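You operate a simulated robot arm through the tools that you are given. There is no shell and no other tool.

The job below is to be done with a simulated robot arm. You get a single attempt, and the scene is never put back.

Task
Centre the marked grain at 1000x and save one picture.
Fine: switch the beam on, and bring the light line to GOOD before you save.

The check looks at the end state, three seconds after you hand in, the way a careful person would. Anything else that was tipped, shoved, dropped, spilled or broken makes it a failure.

Robot
A 6-joint arm with a two-finger parallel gripper, fixed in place. Base frame: the origin is on the floor under the middle of its stand, x ahead of it, y to its left, z up; the work surface is at about z = 760. Lengths are in mm, angles in rad, forces in N, time in s.
With the tool pointing down near the work surface it reaches from about 300 to 740 mm from the base axis. Its first joint turns from -1.152 to 1.152 rad. Payload 2.45 kg.
Tool frame: the origin (TCP) lies between the finger pads and is the grasp point; the fingertips stand 24 mm ahead of it; z points along the fingers, y is the line along which they close. Largest opening 68 mm; finger width 17, thickness 10; the body of the gripper, 40 by 70 mm, starts 41 mm behind the TCP.
Orientation is that of the tool frame in the base frame, as [roll, pitch, yaw] about the fixed x, y, z axes, in that order (R = Rz(yaw) Ry(pitch) Rx(roll)). With the fingers straight down and closing along the base's y, the tool's x points along the base's -x, its y along +y and its z along -z.

Tools
- The arm moves only by the tool drive_tool. Its argument "moves" is a list that holds one entry, the list of rows, each a list of 7 numbers: the turn, a rotation vector about the base's x, y, z in rad, then the shift along the base's x, y, z in mm, then the finger opening in mm, from 0 to 68. In form: [[[wx, wy, wz, x, y, z, gripper], ...]]. A call has 1 to 20 rows; each row is the pose to reach, as a shift and turn from the pose commanded when the call began. Each row takes 0.2 s and may step no farther than 50 mm and 0.15 rad from the row before; otherwise, or with a gripper value out of range, the whole call is refused. Where a pose cannot be reached the arm comes as near as it can. A force on the tool above 40 N (or 10 N above the force at the start of the call, whichever is more), or a blocked arm, ends the call early, and 0.2 s more pass. Each finger travels about 108 mm/s and halts on what it meets, pressing with about 37 N; the grip force reading is that of the motor and also rises with nothing between the fingers. The clock runs only during rows and for 0.2 s after the last one: add rows that repeat a pose to give the fingers time. The reply holds the time, the measured pose of the TCP, the force on the tool along the base axes, the opening and the grip force, in the units named above and with some noise, with the torque about the TCP (base axes, N m) and any sound that the robot's microphone picked up, and new pictures: "pictures" is both (left out), scene, wrist or none.
- Cameras (640 x 400 px; columns grow to the right, rows downward): "scene" is fixed at [177.4, 425.2, 1462.3]; the picture's right is [-0.62, -0.78, 0.00], its down [-0.47, 0.37, -0.80] and it looks along [0.63, -0.50, -0.59] (base axes); focal length 344 px, centre (320, 200). "wrist" rides on the gripper at [84, 11, -75] in the tool frame; the picture's right is [-0.13, 0.99, 0.00], its down [-0.60, -0.08, -0.79] and it looks along [-0.79, -0.10, 0.61] (tool axes); focal length 251 px, centre (320, 200). There is no depth. A picture from a camera that has moved, and an enlarged one, comes with that camera's place and axes in the base frame and with its lens.
- inspect(camera, box): a new picture of the part [left, top, right, bottom] of that camera's present view, enlarged. It takes no simulated time.
- finish_job(): hands the job in; it is judged then, once.

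Places have to be worked out from the pictures, the camera data and where the tool is seen. Open the gripper and draw the arm clear of the work before you hand the job in, unless the task says otherwise.

The tools are called as name(argument=value, ...) on one line, values as JSON. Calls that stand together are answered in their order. drive_tool: Moves the arm, as the interface text tells. Its arguments: {"type":"object","properties":{"moves":{"type":"array"},"pictures":{"type":"string","enum":["both","scene","wrist","none"]}},"required":["moves"]} The other tools are called the same way: inspect (camera, box) takes an enlarged picture of a part of a camera's view; finish_job () hands the job in.

At the start:

```text
time_s: 0.0
eef_pos: [434.4, 33.6, 1102.4]
tcp_rot: [-3.14, 0.0, 3.141]
contact_force: [-1.2, -0.2, -0.2]
torque: [0.01, 0.0, -0.01]
finger_gap: 68.0
grip_force: 0.1
```

scene: 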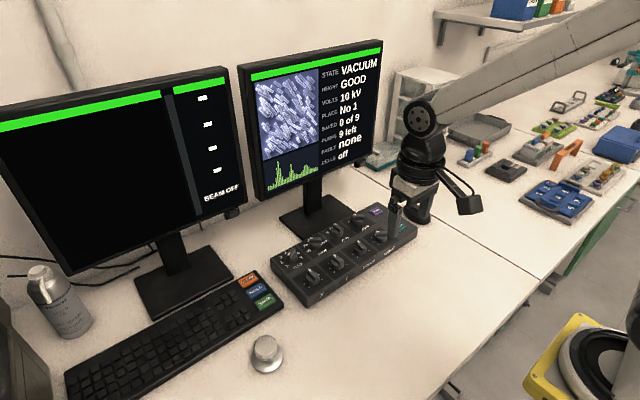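
wrist: 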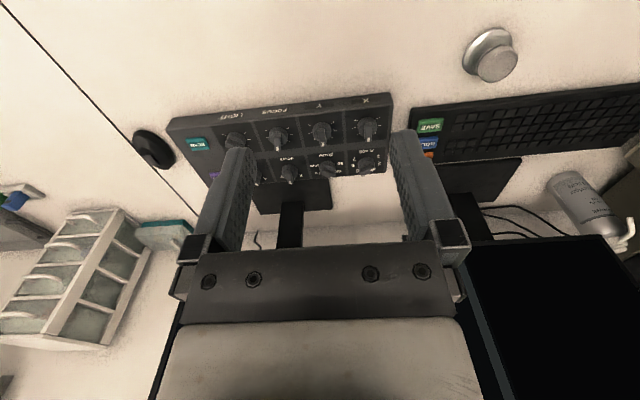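

The pictures show two monitors, a control panel with knobs, a keyboard with coloured keys and a loose round knob. I'll enlarge the panel, screens and keyboard to read the labels before I move.

inspect(camera="scene", box=[260, 190, 430, 310])

inspect(camera="scene", box=[230, 40, 400, 200])

inspect(camera="scene", box=[0, 60, 260, 270])

inspect(camera="scene", box=[200, 260, 320, 390])

inspect(camera="wrist", box=[160, 80, 460, 220])

```text
3.33 times, centred on (345, 250) of scene
camera zoom: at [177.4, 425.2, 1462.3], right [-0.62, -0.78, 0.0], down [-0.47, 0.37, -0.8], along [0.63, -0.5, -0.59], focal length 1146 px, centre (237, 33)
```

zoom: 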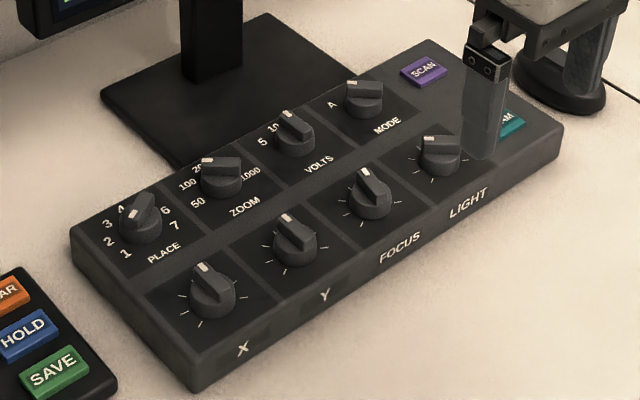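

```text
2.50 times, centred on (315, 120) of scene
camera zoom: at [177.4, 425.2, 1462.3], right [-0.62, -0.78, 0.0], down [-0.47, 0.37, -0.8], along [0.63, -0.5, -0.59], focal length 860 px, centre (332, 400)
```

zoom: 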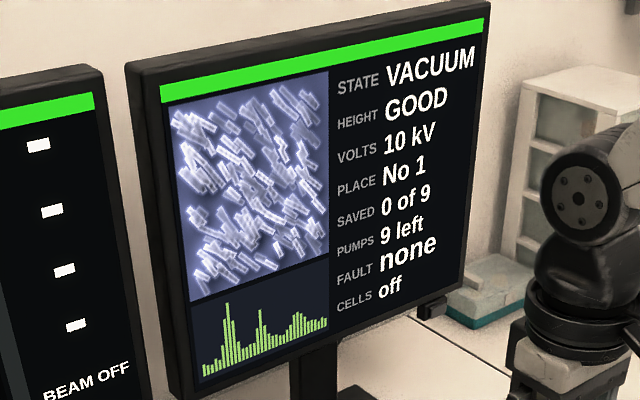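

```text
1.90 times, centred on (130, 165) of scene
camera zoom: at [177.4, 425.2, 1462.3], right [-0.62, -0.78, 0.0], down [-0.47, 0.37, -0.8], along [0.63, -0.5, -0.59], focal length 655 px, centre (682, 267)
```

zoom: 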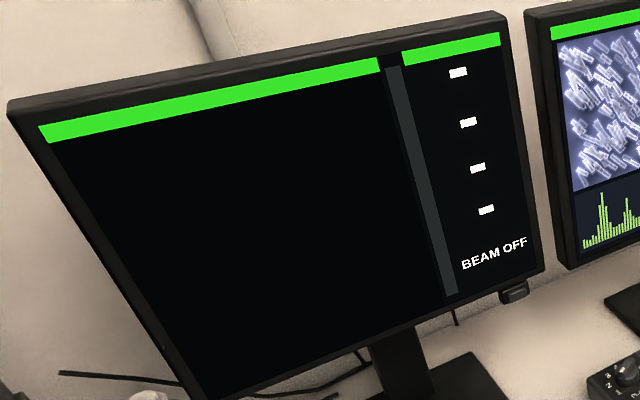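

```text
3.08 times, centred on (260, 325) of scene
camera zoom: at [177.4, 425.2, 1462.3], right [-0.62, -0.78, 0.0], down [-0.47, 0.37, -0.8], along [0.63, -0.5, -0.59], focal length 1058 px, centre (505, -185)
```

zoom: 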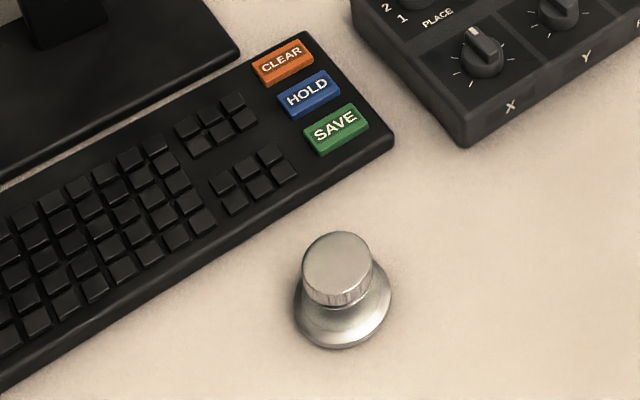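

```text
2.13 times, centred on (310, 150) of wrist
camera zoom: at [350.8, 41.6, 1178.5], right [0.13, 0.99, 0.0], down [0.6, -0.08, 0.79], along [0.79, -0.1, -0.61], focal length 536 px, centre (341, 307)
```

zoom: 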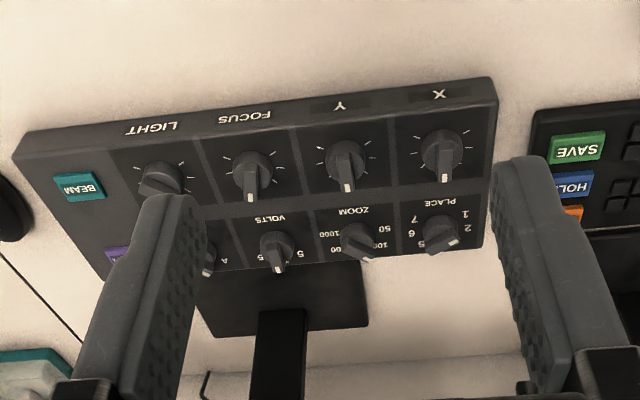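

The panel sits roughly at x 600–750, y from -260 to 110. The X knob is at about (635, 85), LIGHT at about (640, -167) and BEAM near (630, -235). I'll move closer above the panel to measure better.

drive_tool(moves=[[[0, 0, 0, 20, -30, -20, 68], [0, 0, 0, 40, -60, -40, 68], [0, 0, 0, 60, -90, -60, 68], [0, 0, 0, 60, -120, -80, 68], [0, 0, 0, 60, -120, -80, 68]]])

```text
time_s: 1.2
eef_pos: [496.1, -86.0, 1021.8]
tcp_rot: [3.141, 0.001, 3.141]
contact_force: [0.3, -0.3, 0.6]
torque: [-0.02, 0.0, -0.01]
finger_gap: 68.1
grip_force: 0.1
camera wrist: at [412.7, -76.7, 1099.1], right [0.13, 0.99, 0.0], down [0.6, -0.08, 0.79], along [0.79, -0.1, -0.61], focal length 251 px, centre (320, 200)
```

scene: 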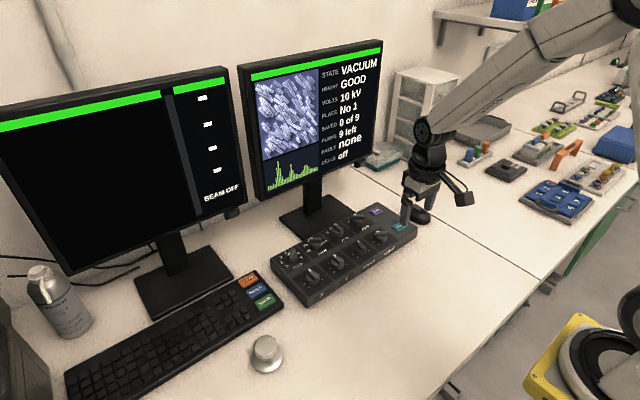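
wrist: 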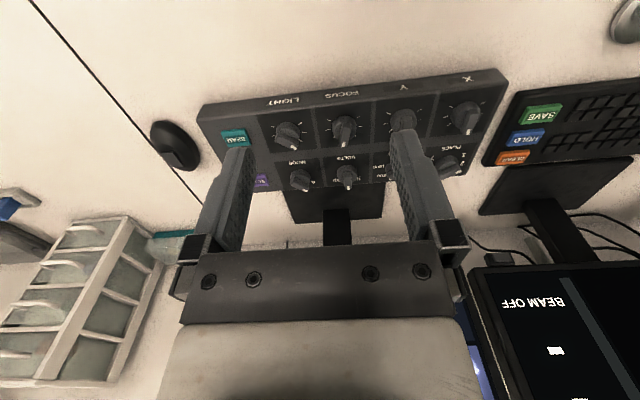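

The panel is now clear in the wrist view. I'll enlarge both cameras' views of it to triangulate the buttons and knobs.

inspect(camera="wrist", box=[190, 60, 350, 200])

inspect(camera="wrist", box=[340, 60, 580, 210])

inspect(camera="scene", box=[330, 190, 430, 260])

inspect(camera="scene", box=[265, 220, 365, 310])

```text
2.86 times, centred on (270, 130) of wrist
camera zoom: at [412.7, -76.7, 1099.1], right [0.13, 0.99, 0.0], down [0.6, -0.08, 0.79], along [0.79, -0.1, -0.61], focal length 718 px, centre (463, 400)
```

zoom: 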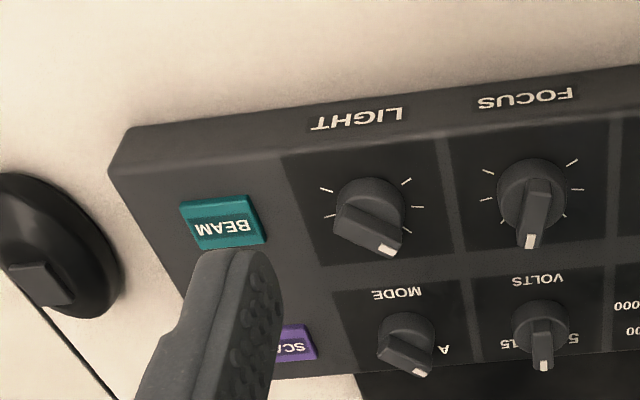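

```text
2.67 times, centred on (460, 135) of wrist
camera zoom: at [412.7, -76.7, 1099.1], right [0.13, 0.99, 0.0], down [0.6, -0.08, 0.79], along [0.79, -0.1, -0.61], focal length 670 px, centre (-53, 373)
```

zoom: 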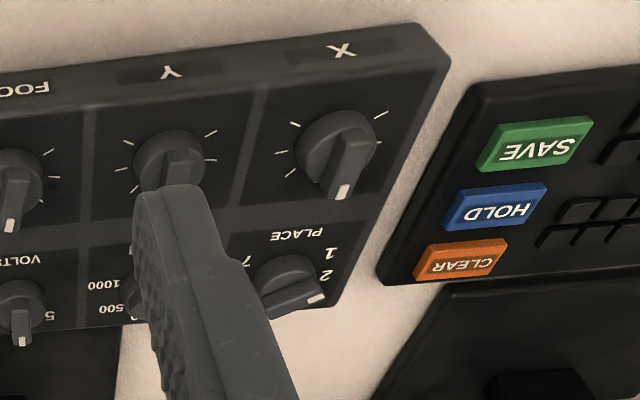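

```text
5.71 times, centred on (380, 225) of scene
camera zoom: at [177.4, 425.2, 1462.3], right [-0.62, -0.78, 0.0], down [-0.47, 0.37, -0.8], along [0.63, -0.5, -0.59], focal length 1965 px, centre (-23, 57)
```

zoom: 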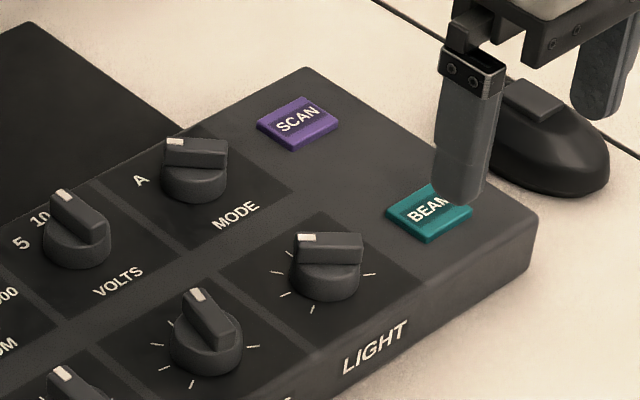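

```text
4.44 times, centred on (315, 265) of scene
camera zoom: at [177.4, 425.2, 1462.3], right [-0.62, -0.78, 0.0], down [-0.47, 0.37, -0.8], along [0.63, -0.5, -0.59], focal length 1529 px, centre (342, -89)
```

zoom: 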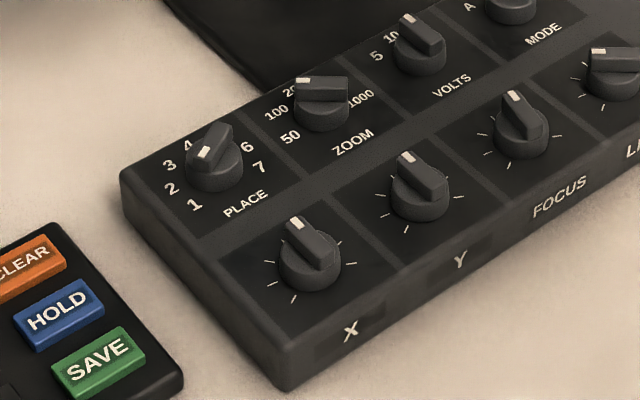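

The views triangulate well. Panel knob tops are at z≈828, BEAM at about (628, -228, 805), the X knob at (628, 89) and LIGHT at (626, -149). I'll close the fingers and move above BEAM, stopping short of it to check alignment.

drive_tool(moves=[[[0, 0, 0, 22, -24, -20, 40], [0, 0, 0, 44, -48, -40, 10], [0, 0, 0, 66, -72, -65, 0], [0, 0, 0, 88, -96, -90, 0], [0, 0, 0, 110, -120, -115, 0], [0, 0, 0, 132, -142, -140, 0], [0, 0, 0, 132, -142, -160, 0], [0, 0, 0, 132, -142, -160, 0]]])

```text
time_s: 3.0
eef_pos: [628.7, -231.3, 861.8]
tcp_rot: [-3.141, 0.0, 3.141]
contact_force: [-1.0, 0.4, 0.3]
torque: [-0.01, -0.01, -0.03]
finger_gap: 0.2
grip_force: 23.4
camera wrist: at [544.2, -220.6, 939.3], right [0.13, 0.99, 0.0], down [0.6, -0.08, 0.79], along [0.79, -0.1, -0.61], focal length 251 px, centre (320, 200)
```

scene: 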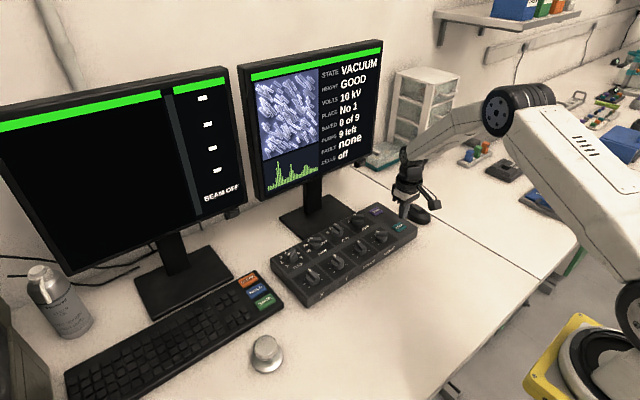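
wrist: 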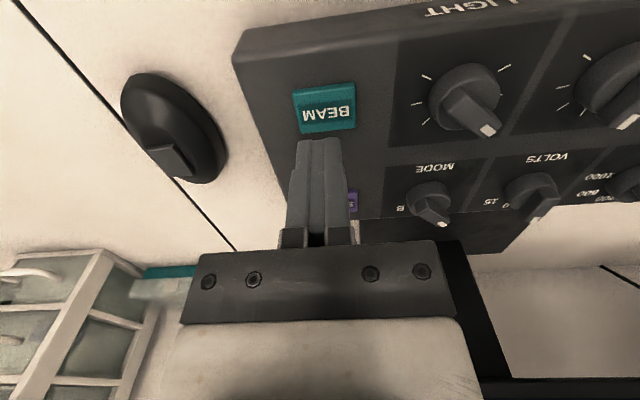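

The key sits directly under the closed fingertips (predicted spot (320,109), key seen at (325,108)). I'll come down and press gently, then lift.

drive_tool(moves=[[[0, 0, 0, 0, 0, -14, 0], [0, 0, 0, 0, 0, -25, 0], [0, 0, 0, 0, 0, -29, 0], [0, 0, 0, 0, 0, -31, 0], [0, 0, 0, 0, 0, -33, 0], [0, 0, 0, 0, 0, -34, 0]]])

```text
time_s: 4.4
eef_pos: [626.2, -230.7, 827.7]
tcp_rot: [3.141, 0.0, -3.14]
contact_force: [-0.1, 0.4, 1.8]
torque: [0.02, 0.01, 0.01]
finger_gap: 0.0
grip_force: 23.7
camera wrist: at [542.7, -220.8, 904.8], right [0.13, 0.99, 0.0], down [0.6, -0.08, 0.79], along [0.79, -0.1, -0.61], focal length 251 px, centre (320, 200)
```

scene: 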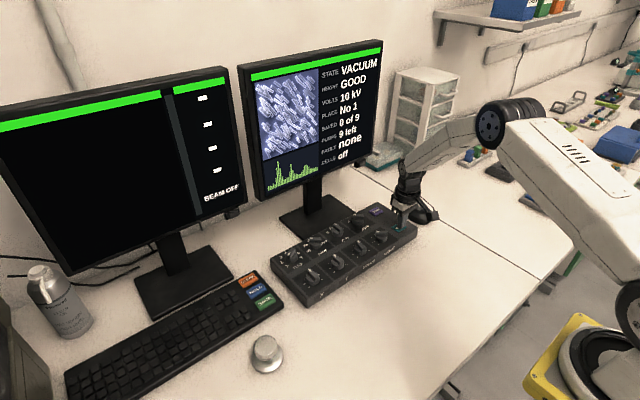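
wrist: 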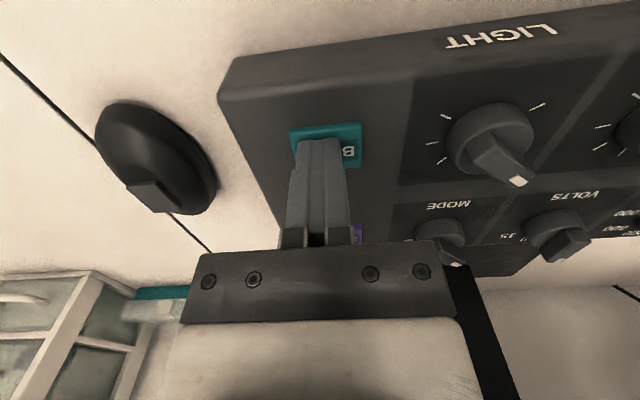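

The force has just begun to rise (1.8 N), so I'm touching or close to touching the key. I'll press on in 1 mm steps.

drive_tool(moves=[[[0, 0, 0, 0, 0, -1, 0], [0, 0, 0, 0, 0, -2, 0], [0, 0, 0, 0, 0, -3, 0]]], pictures="scene")

```text
time_s: 5.2
eef_pos: [626.6, -230.2, 825.0]
tcp_rot: [3.142, 0.0, -3.141]
contact_force: [-1.2, 1.7, 5.5]
torque: [0.01, 0.06, 0.02]
finger_gap: 0.0
grip_force: 23.7
heard: click
```

scene: 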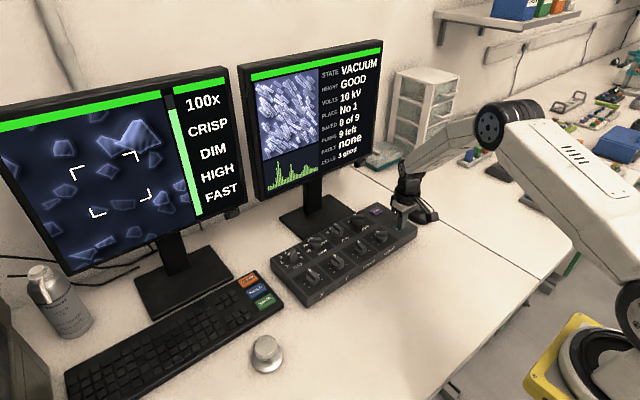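

There was a click and the beam is on: 100x, CRISP, DIM, HIGH, FAST. I'll lift off and read the screens.

drive_tool(moves=[[[0, 0, 0, 0, 0, 15, 0], [0, 0, 0, 0, 0, 45, 0], [0, 0, 0, 0, 0, 70, 20], [0, 0, 0, 0, 0, 70, 40]]])

inspect(camera="scene", box=[0, 60, 250, 280])

inspect(camera="scene", box=[235, 40, 395, 200])

```text
time_s: 6.2
eef_pos: [625.4, -231.2, 894.3]
tcp_rot: [-3.14, -0.001, -3.142]
contact_force: [0.2, 0.0, -0.6]
torque: [0.0, -0.03, 0.01]
finger_gap: 40.0
grip_force: 0.1
camera wrist: at [542.3, -221.3, 971.6], right [0.13, 0.99, 0.0], down [0.6, -0.08, 0.79], along [0.79, -0.1, -0.61], focal length 251 px, centre (320, 200)
```

scene: 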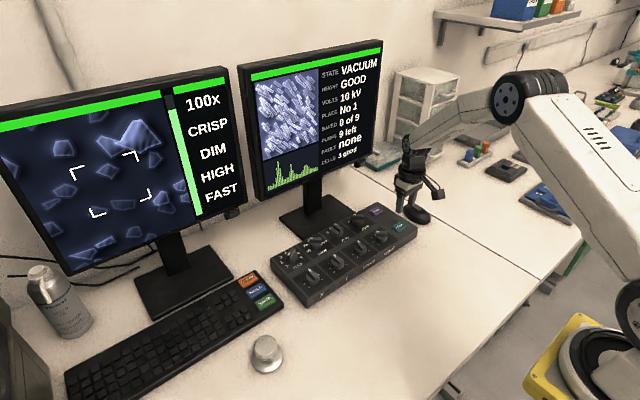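
wrist: 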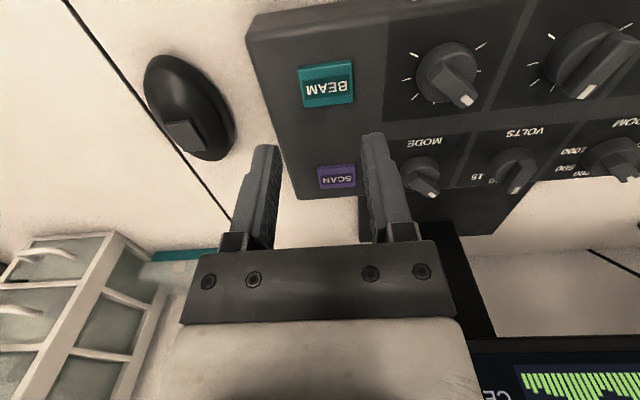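

```text
1.82 times, centred on (125, 170) of scene
camera zoom: at [177.4, 425.2, 1462.3], right [-0.62, -0.78, 0.0], down [-0.47, 0.37, -0.8], along [0.63, -0.5, -0.59], focal length 625 px, centre (674, 254)
```

zoom: 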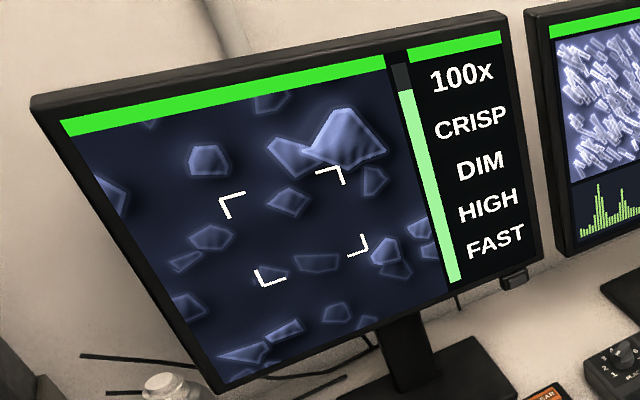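

```text
2.50 times, centred on (315, 120) of scene
camera zoom: at [177.4, 425.2, 1462.3], right [-0.62, -0.78, 0.0], down [-0.47, 0.37, -0.8], along [0.63, -0.5, -0.59], focal length 860 px, centre (332, 400)
```

zoom: 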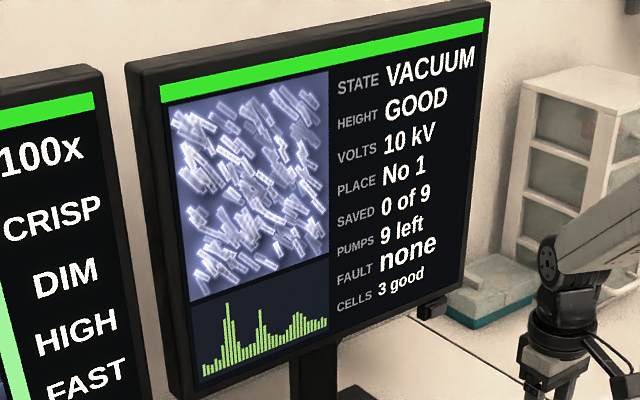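

The beam is on and the light line reads DIM. I'll zoom in on the image to find which grain is marked.

inspect(camera="scene", box=[60, 100, 180, 220])

inspect(camera="scene", box=[0, 100, 110, 280])

inspect(camera="scene", box=[90, 170, 200, 270])

```text
3.33 times, centred on (120, 160) of scene
camera zoom: at [177.4, 425.2, 1462.3], right [-0.62, -0.78, 0.0], down [-0.47, 0.37, -0.8], along [0.63, -0.5, -0.59], focal length 1146 px, centre (987, 333)
```

zoom: 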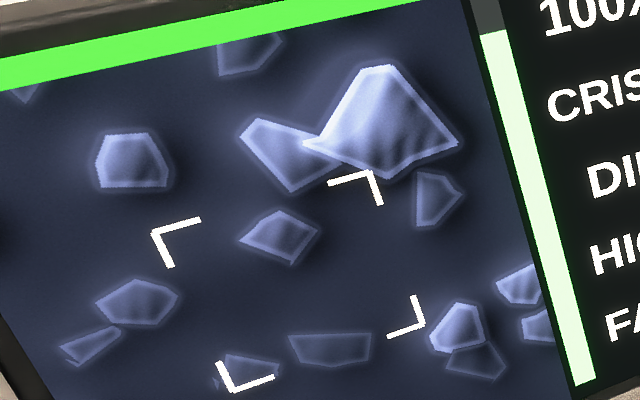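

```text
2.22 times, centred on (55, 190) of scene
camera zoom: at [177.4, 425.2, 1462.3], right [-0.62, -0.78, 0.0], down [-0.47, 0.37, -0.8], along [0.63, -0.5, -0.59], focal length 764 px, centre (909, 222)
```

zoom: 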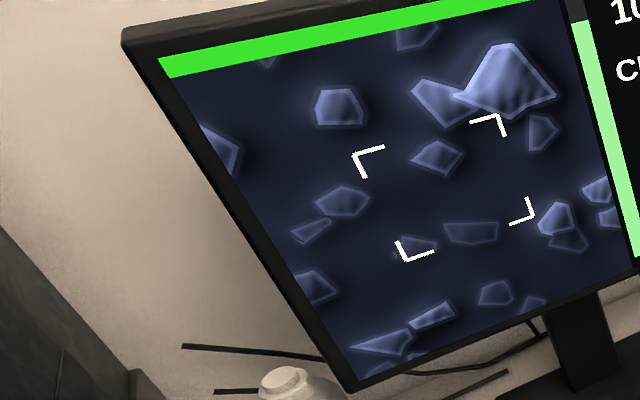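

```text
4.00 times, centred on (145, 220) of scene
camera zoom: at [177.4, 425.2, 1462.3], right [-0.62, -0.78, 0.0], down [-0.47, 0.37, -0.8], along [0.63, -0.5, -0.59], focal length 1376 px, centre (1020, 120)
```

zoom: 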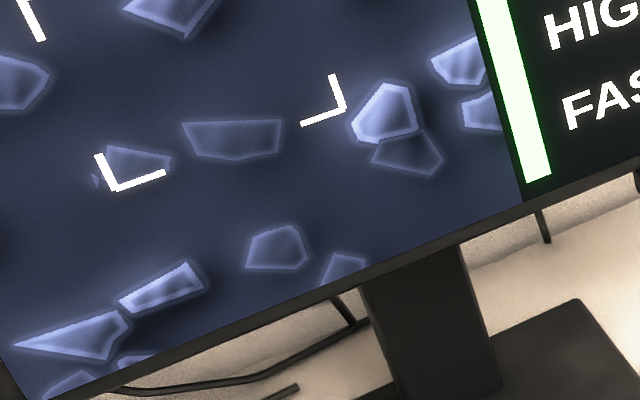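

Nothing is plainly marked at this dim setting, so light comes first. I'll look closely at the LIGHT and ZOOM knobs' bar angles before gripping.

inspect(camera="wrist", box=[390, 20, 520, 130])

inspect(camera="scene", box=[340, 210, 410, 260])

inspect(camera="scene", box=[290, 215, 360, 275])

```text
3.64 times, centred on (455, 75) of wrist
camera zoom: at [542.3, -221.3, 971.6], right [0.13, 0.99, 0.0], down [0.6, -0.08, 0.79], along [0.79, -0.1, -0.61], focal length 914 px, centre (-171, 654)
```

zoom: 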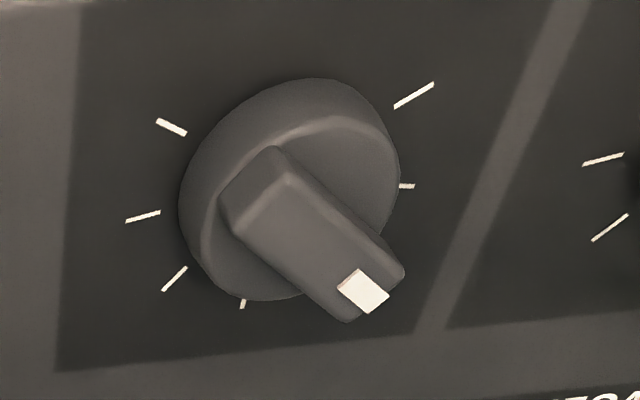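

```text
8.00 times, centred on (375, 235) of scene
camera zoom: at [177.4, 425.2, 1462.3], right [-0.62, -0.78, 0.0], down [-0.47, 0.37, -0.8], along [0.63, -0.5, -0.59], focal length 2752 px, centre (-120, -80)
```

zoom: 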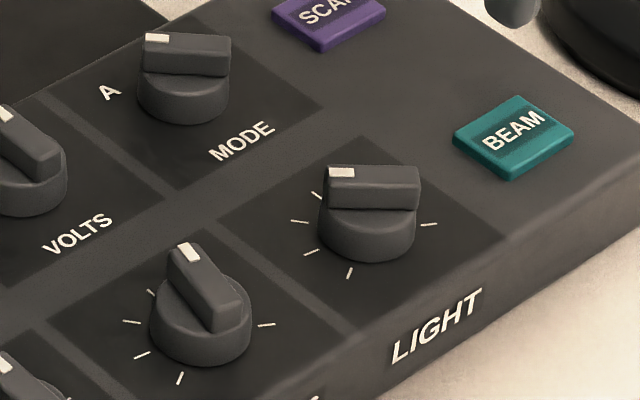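

```text
6.67 times, centred on (325, 245) of scene
camera zoom: at [177.4, 425.2, 1462.3], right [-0.62, -0.78, 0.0], down [-0.47, 0.37, -0.8], along [0.63, -0.5, -0.59], focal length 2293 px, centre (287, -100)
```

zoom: 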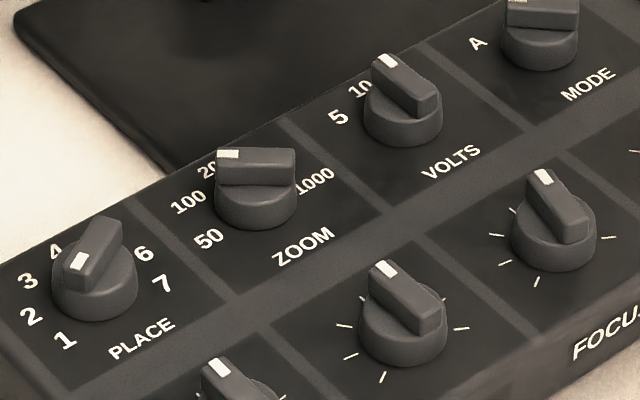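

LIGHT's bar points about 0.8 rad counter-clockwise of +x, with its centre near (630, -150). I'll move over it with the tool turned to match and check alignment from above.

drive_tool(moves=[[[0, 0, 0.14, 1, 14, 0, 40], [0, 0, 0.28, 2, 28, 0, 40], [0, 0, 0.42, 3, 42, 0, 40], [0, 0, 0.56, 4, 56, 0, 40], [0, 0, 0.7, 4, 70, 0, 40], [0, 0, 0.82, 4, 81, 0, 40], [0, 0, 0.82, 4, 81, -10, 40]]])

inspect(camera="wrist", box=[240, 30, 400, 160])

```text
time_s: 7.8
eef_pos: [628.8, -148.8, 884.4]
tcp_rot: [-3.141, -0.001, -2.321]
contact_force: [-0.4, 0.1, -0.6]
torque: [-0.01, 0.01, -0.02]
finger_gap: 39.9
grip_force: 0.0
camera wrist: at [564.6, -203.8, 960.7], right [-0.64, 0.77, 0.0], down [0.47, 0.39, 0.79], along [0.61, 0.51, -0.61], focal length 251 px, centre (320, 200)
```

scene: 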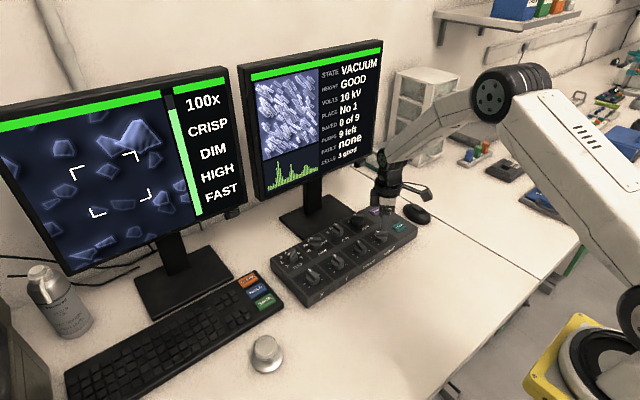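
wrist: 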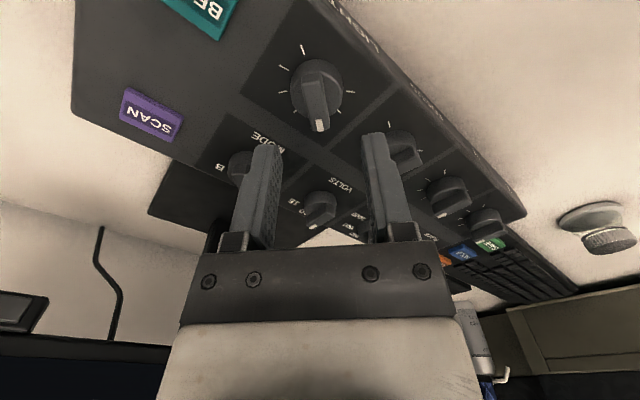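

```text
3.08 times, centred on (320, 95) of wrist
camera zoom: at [564.6, -203.8, 960.7], right [-0.64, 0.77, 0.0], down [0.47, 0.39, 0.79], along [0.61, 0.51, -0.61], focal length 774 px, centre (320, 523)
```

zoom: 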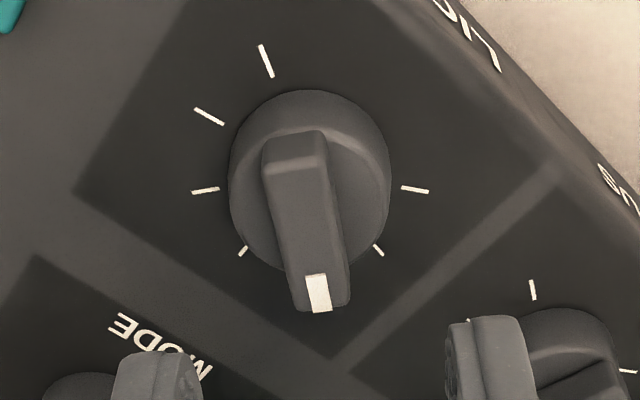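

The tool is aligned with the bar within about 2°, but the knob sits about 2.5 mm toward -y. I'll correct that, descend until the fingertips straddle the bar, and close gently.

drive_tool(moves=[[[0, 0, 0, 0, -2.5, -15, 40], [0, 0, 0, 0, -2.5, -28, 40], [0, 0, 0, 0, -2.5, -36, 40], [0, 0, 0, 0, -2.5, -42, 40], [0, 0, 0, 0, -2.5, -42, 25], [0, 0, 0, 0, -2.5, -42, 25]]])

inspect(camera="wrist", box=[240, 80, 400, 210])

inspect(camera="scene", box=[340, 200, 420, 260])

```text
time_s: 9.2
eef_pos: [630.6, -152.3, 843.1]
tcp_rot: [-3.141, -0.001, -2.322]
contact_force: [0.2, 0.6, 0.4]
torque: [-0.04, 0.0, 0.05]
finger_gap: 25.1
grip_force: 0.0
camera wrist: at [565.3, -207.4, 919.9], right [-0.64, 0.77, 0.0], down [0.47, 0.39, 0.79], along [0.61, 0.5, -0.61], focal length 251 px, centre (320, 200)
```

scene: 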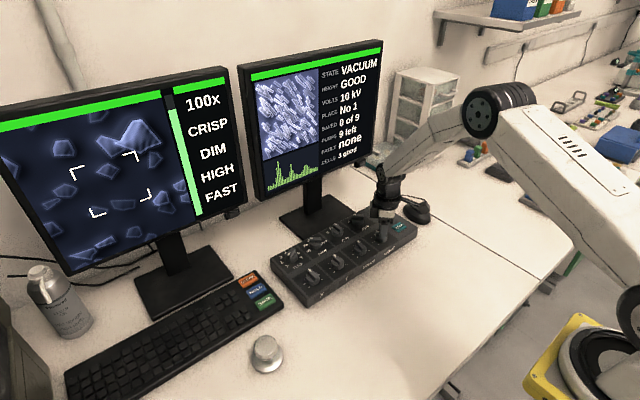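
wrist: 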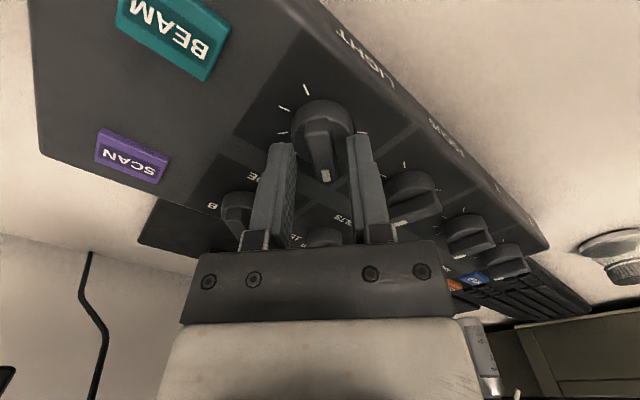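

```text
3.08 times, centred on (320, 145) of wrist
camera zoom: at [565.3, -207.4, 919.9], right [-0.64, 0.77, 0.0], down [0.47, 0.39, 0.79], along [0.61, 0.5, -0.61], focal length 774 px, centre (320, 369)
```

zoom: 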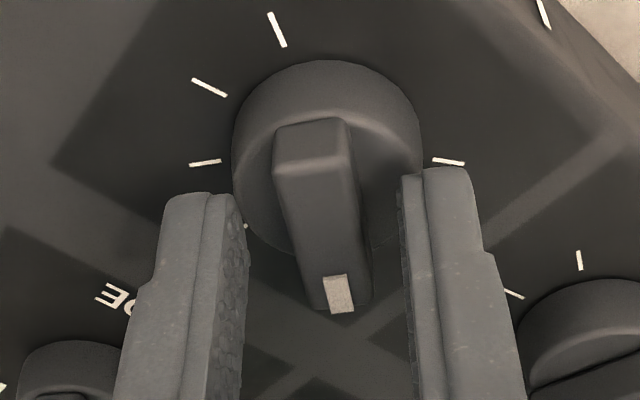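

```text
6.67 times, centred on (380, 230) of scene
camera zoom: at [177.4, 425.2, 1462.3], right [-0.62, -0.78, 0.0], down [-0.47, 0.37, -0.8], along [0.63, -0.5, -0.59], focal length 2293 px, centre (-80, 0)
```

zoom: 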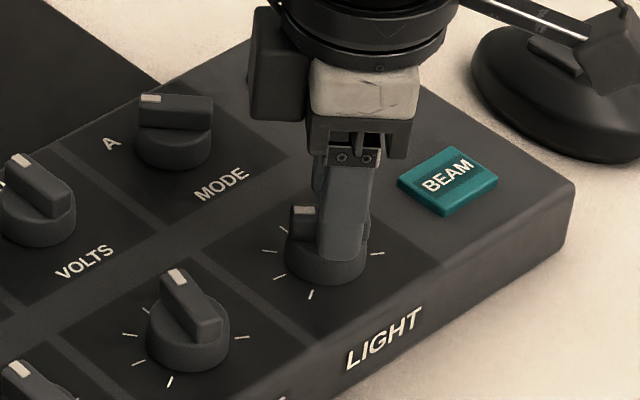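

The fingertips straddle the bar evenly. I'll close on it now without turning and check the forces.

drive_tool(moves=[[[0, 0, 0, 0, 0, -1, 14], [0, 0, 0, 0, 0, -1, 8], [0, 0, 0, 0, 0, -1, 4], [0, 0, 0, 0, 0, -1, 4]]])

```text
time_s: 10.2
eef_pos: [628.6, -152.2, 842.1]
tcp_rot: [3.14, 0.0, -2.321]
contact_force: [-6.8, 8.2, 5.6]
torque: [-0.07, 0.34, 0.03]
finger_gap: 11.7
grip_force: 32.4
camera wrist: at [564.8, -206.7, 918.9], right [-0.64, 0.77, 0.0], down [0.47, 0.39, 0.79], along [0.61, 0.51, -0.61], focal length 251 px, centre (320, 200)
```

scene: 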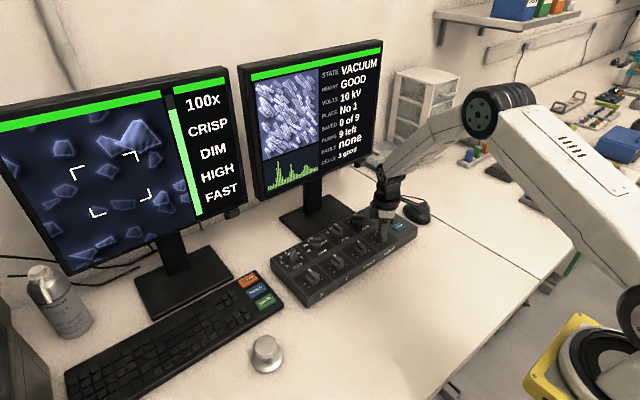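
wrist: 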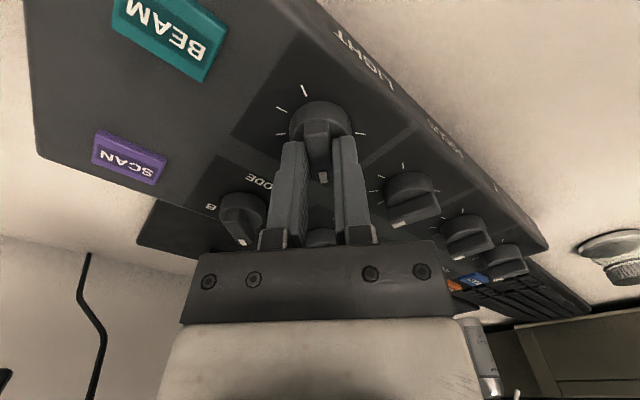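

Gripped at 11.7 mm, with about 10 N of sideways load, so I'll ease the tool about 1 mm along that direction. I'll turn clockwise 0.1 rad to see how the light line responds.

drive_tool(moves=[[[0, 0, 0, -0.6, 0.8, 0, 4], [0, 0, -0.05, -0.6, 0.8, 0, 4], [0, 0, -0.1, -0.6, 0.8, 0, 4], [0, 0, -0.1, -0.6, 0.8, 0, 4]]])

inspect(camera="scene", box=[0, 60, 250, 280])

```text
time_s: 11.2
eef_pos: [630.6, -150.3, 842.5]
tcp_rot: [-3.139, 0.0, -2.425]
contact_force: [-1.9, 1.4, 8.0]
torque: [-0.26, 0.35, -0.02]
finger_gap: 11.8
grip_force: 32.7
camera wrist: at [559.3, -199.6, 918.8], right [-0.56, 0.83, 0.0], down [0.51, 0.34, 0.79], along [0.66, 0.44, -0.61], focal length 251 px, centre (320, 200)
```

scene: 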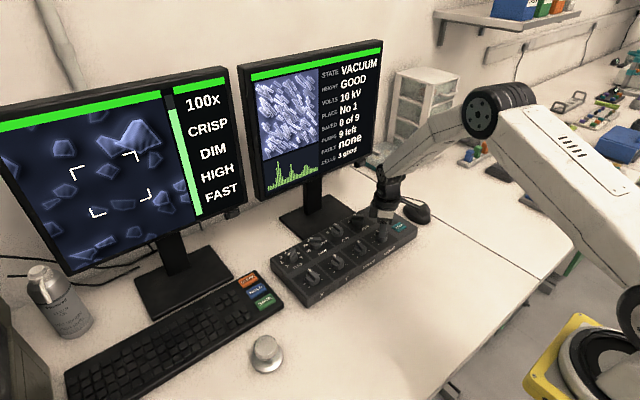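
wrist: 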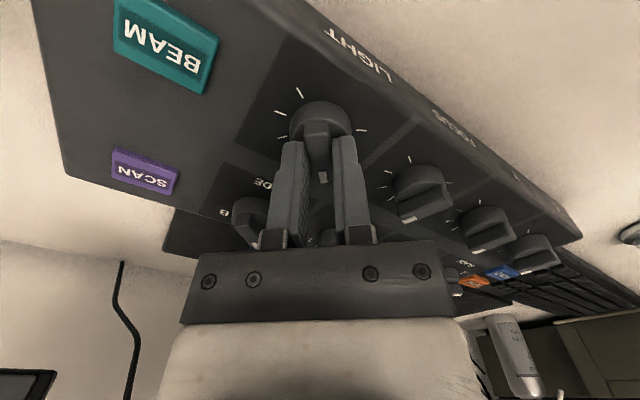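

```text
1.82 times, centred on (125, 170) of scene
camera zoom: at [177.2, 425.2, 1462.3], right [-0.62, -0.78, 0.0], down [-0.47, 0.37, -0.8], along [0.63, -0.5, -0.59], focal length 625 px, centre (674, 254)
```

zoom: 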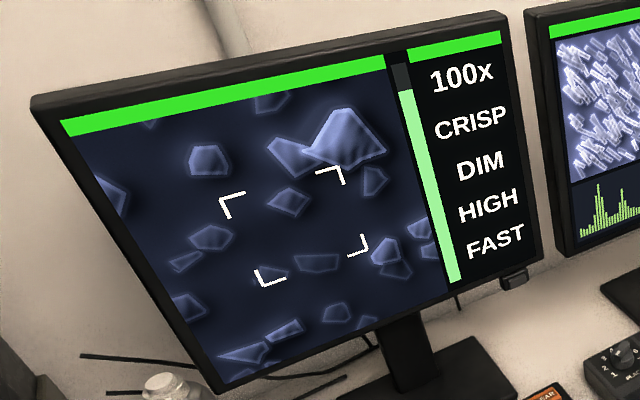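

The knob turns easily and the image looks slightly brighter, but the line still reads DIM. I'll keep turning clockwise another 0.2 rad.

drive_tool(moves=[[[0, 0, -0.05, 0, 0, 0, 4], [0, 0, -0.1, 0, 0, 0, 4], [0, 0, -0.15, 0, 0, 0, 4], [0, 0, -0.2, 0, 0, 0, 4], [0, 0, -0.2, 0, 0, 0, 4]]], pictures="scene")

inspect(camera="scene", box=[0, 60, 250, 280])

```text
time_s: 12.4
eef_pos: [629.3, -152.4, 842.2]
tcp_rot: [3.141, 0.0, -2.62]
contact_force: [-7.0, 2.3, 13.3]
torque: [-0.21, 0.65, 0.02]
finger_gap: 11.9
grip_force: 32.3
```

scene: 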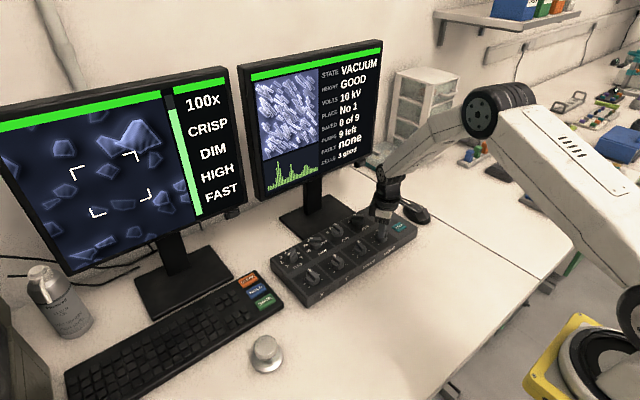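

```text
1.82 times, centred on (125, 170) of scene
camera zoom: at [177.0, 425.3, 1462.3], right [-0.62, -0.78, 0.0], down [-0.47, 0.37, -0.8], along [0.63, -0.5, -0.59], focal length 625 px, centre (674, 254)
```

zoom: 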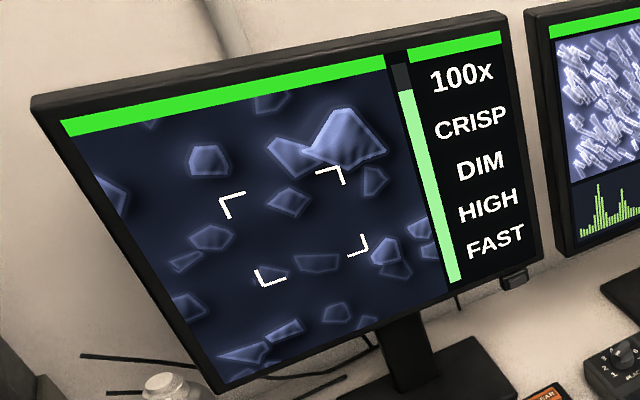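

The line still reads DIM and the brightness hasn't clearly changed. I'll check with the wrist camera that the bar really turned with the fingers.

inspect(camera="wrist", box=[240, 70, 400, 200])

inspect(camera="scene", box=[340, 200, 420, 260])

inspect(camera="scene", box=[60, 100, 180, 220])

```text
3.08 times, centred on (320, 135) of wrist
camera zoom: at [551.3, -184.5, 918.9], right [-0.38, 0.93, 0.0], down [0.56, 0.23, 0.79], along [0.73, 0.3, -0.61], focal length 774 px, centre (320, 400)
```

zoom: 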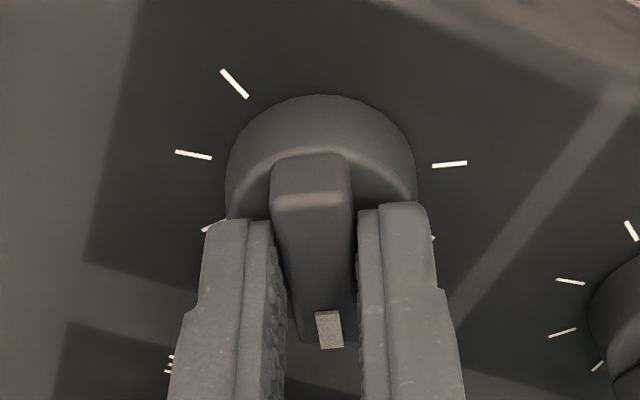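

```text
6.67 times, centred on (380, 230) of scene
camera zoom: at [177.0, 425.3, 1462.3], right [-0.62, -0.78, 0.0], down [-0.47, 0.37, -0.8], along [0.63, -0.5, -0.59], focal length 2293 px, centre (-80, 0)
```

zoom: 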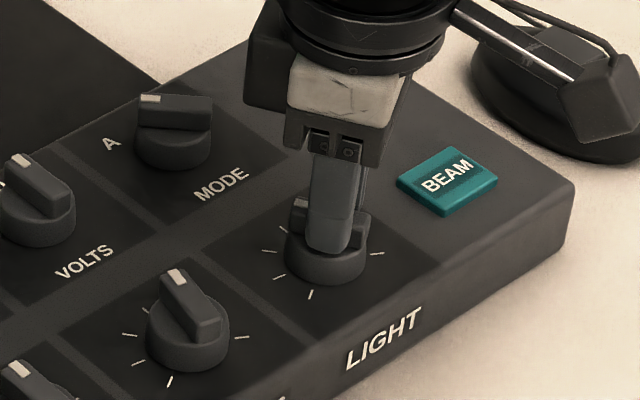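

```text
3.33 times, centred on (120, 160) of scene
camera zoom: at [177.0, 425.3, 1462.3], right [-0.62, -0.78, 0.0], down [-0.47, 0.37, -0.8], along [0.63, -0.5, -0.59], focal length 1146 px, centre (987, 333)
```

zoom: 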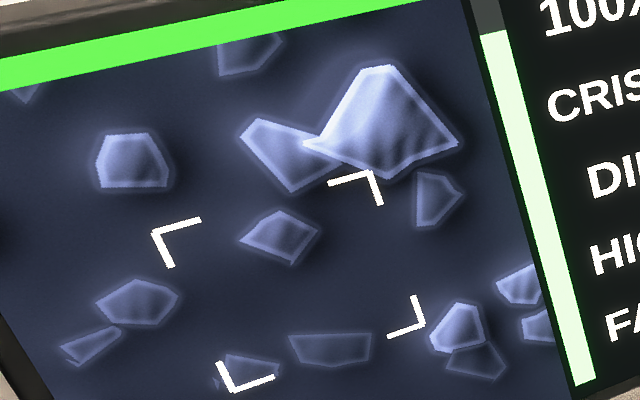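

The ticks show the knob does turn with the fingers, and the background is a touch brighter. I'll continue clockwise, easing up 1 mm to relieve the vertical load.

drive_tool(moves=[[[0, 0, -0.05, -0.5, 0, 1, 4], [0, 0, -0.1, -0.5, 0, 1, 4], [0, 0, -0.15, -0.5, 0, 1, 4], [0, 0, -0.2, -0.5, 0, 1, 4], [0, 0, -0.25, -0.5, 0, 1, 4], [0, 0, -0.25, -0.5, 0, 1, 4]]], pictures="scene")

inspect(camera="scene", box=[0, 60, 250, 280])

```text
time_s: 13.8
eef_pos: [629.3, -149.0, 842.5]
tcp_rot: [3.141, 0.0, -2.872]
contact_force: [3.2, 3.6, -11.5]
torque: [0.16, -0.52, -0.01]
finger_gap: 11.9
grip_force: 32.2
```

scene: 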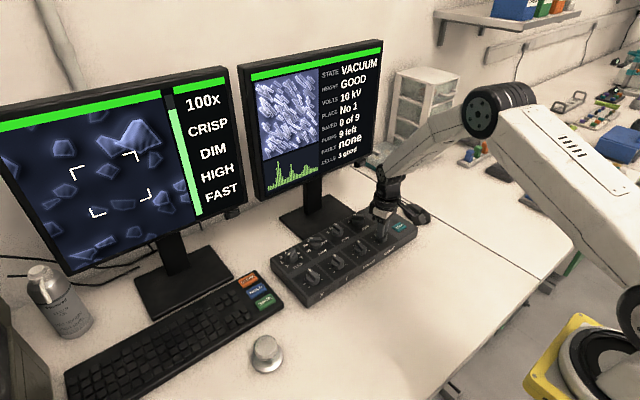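

```text
1.82 times, centred on (125, 170) of scene
camera zoom: at [177.7, 425.2, 1462.2], right [-0.62, -0.78, 0.0], down [-0.47, 0.37, -0.8], along [0.63, -0.5, -0.59], focal length 625 px, centre (674, 254)
```

zoom: 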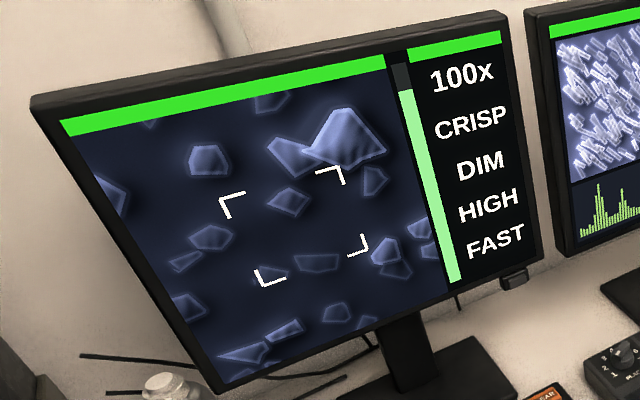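

The vertical load swung the other way, so I'll go back down 0.5 mm. I'll continue clockwise by a larger amount to see a clear brightness trend.

drive_tool(moves=[[[0, 0, -0.06, 0, 0, -0.5, 4], [0, 0, -0.12, 0, 0, -0.5, 4], [0, 0, -0.18, 0, 0, -0.5, 4], [0, 0, -0.24, 0, 0, -0.5, 4], [0, 0, -0.3, 0, 0, -0.5, 4], [0, 0, -0.3, 0, 0, -0.5, 4]]], pictures="scene")

inspect(camera="scene", box=[0, 60, 250, 280])

inspect(camera="wrist", box=[240, 70, 400, 200])

```text
time_s: 15.2
eef_pos: [628.9, -149.9, 842.3]
tcp_rot: [3.14, -0.001, 3.111]
contact_force: [1.1, 14.2, 0.3]
torque: [0.32, 0.98, 0.04]
finger_gap: 11.9
grip_force: 32.1
```

scene: 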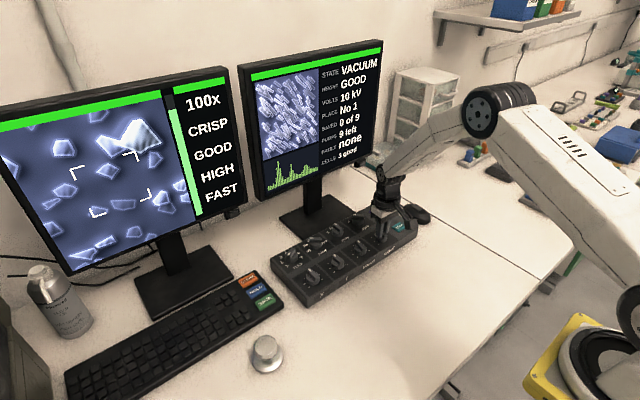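

```text
1.82 times, centred on (125, 170) of scene
camera zoom: at [177.5, 425.5, 1462.2], right [-0.62, -0.78, 0.0], down [-0.47, 0.37, -0.8], along [0.63, -0.5, -0.59], focal length 625 px, centre (674, 254)
```

zoom: 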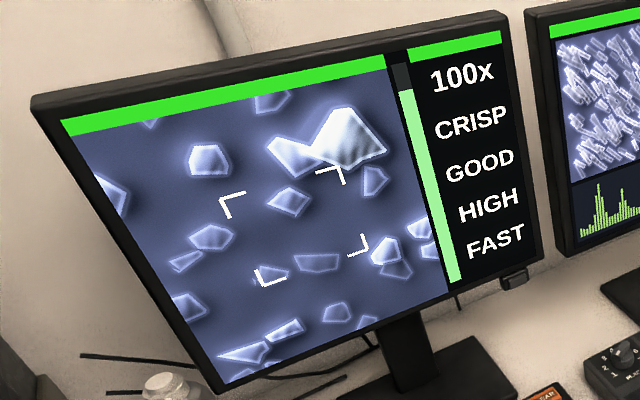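

```text
3.08 times, centred on (320, 135) of wrist
camera zoom: at [545.9, -137.9, 918.9], right [0.16, 0.99, 0.0], down [0.6, -0.1, 0.79], along [0.78, -0.13, -0.61], focal length 774 px, centre (320, 400)
```

zoom: 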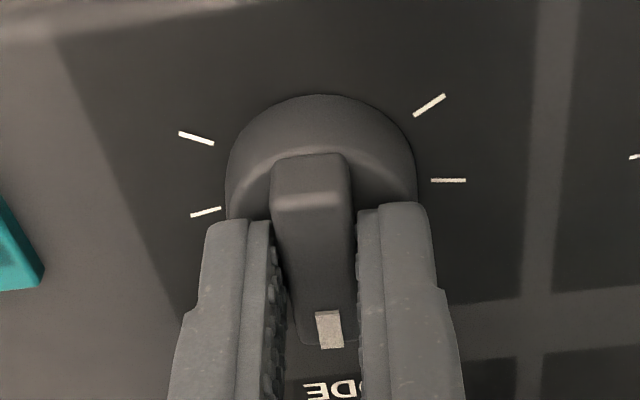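

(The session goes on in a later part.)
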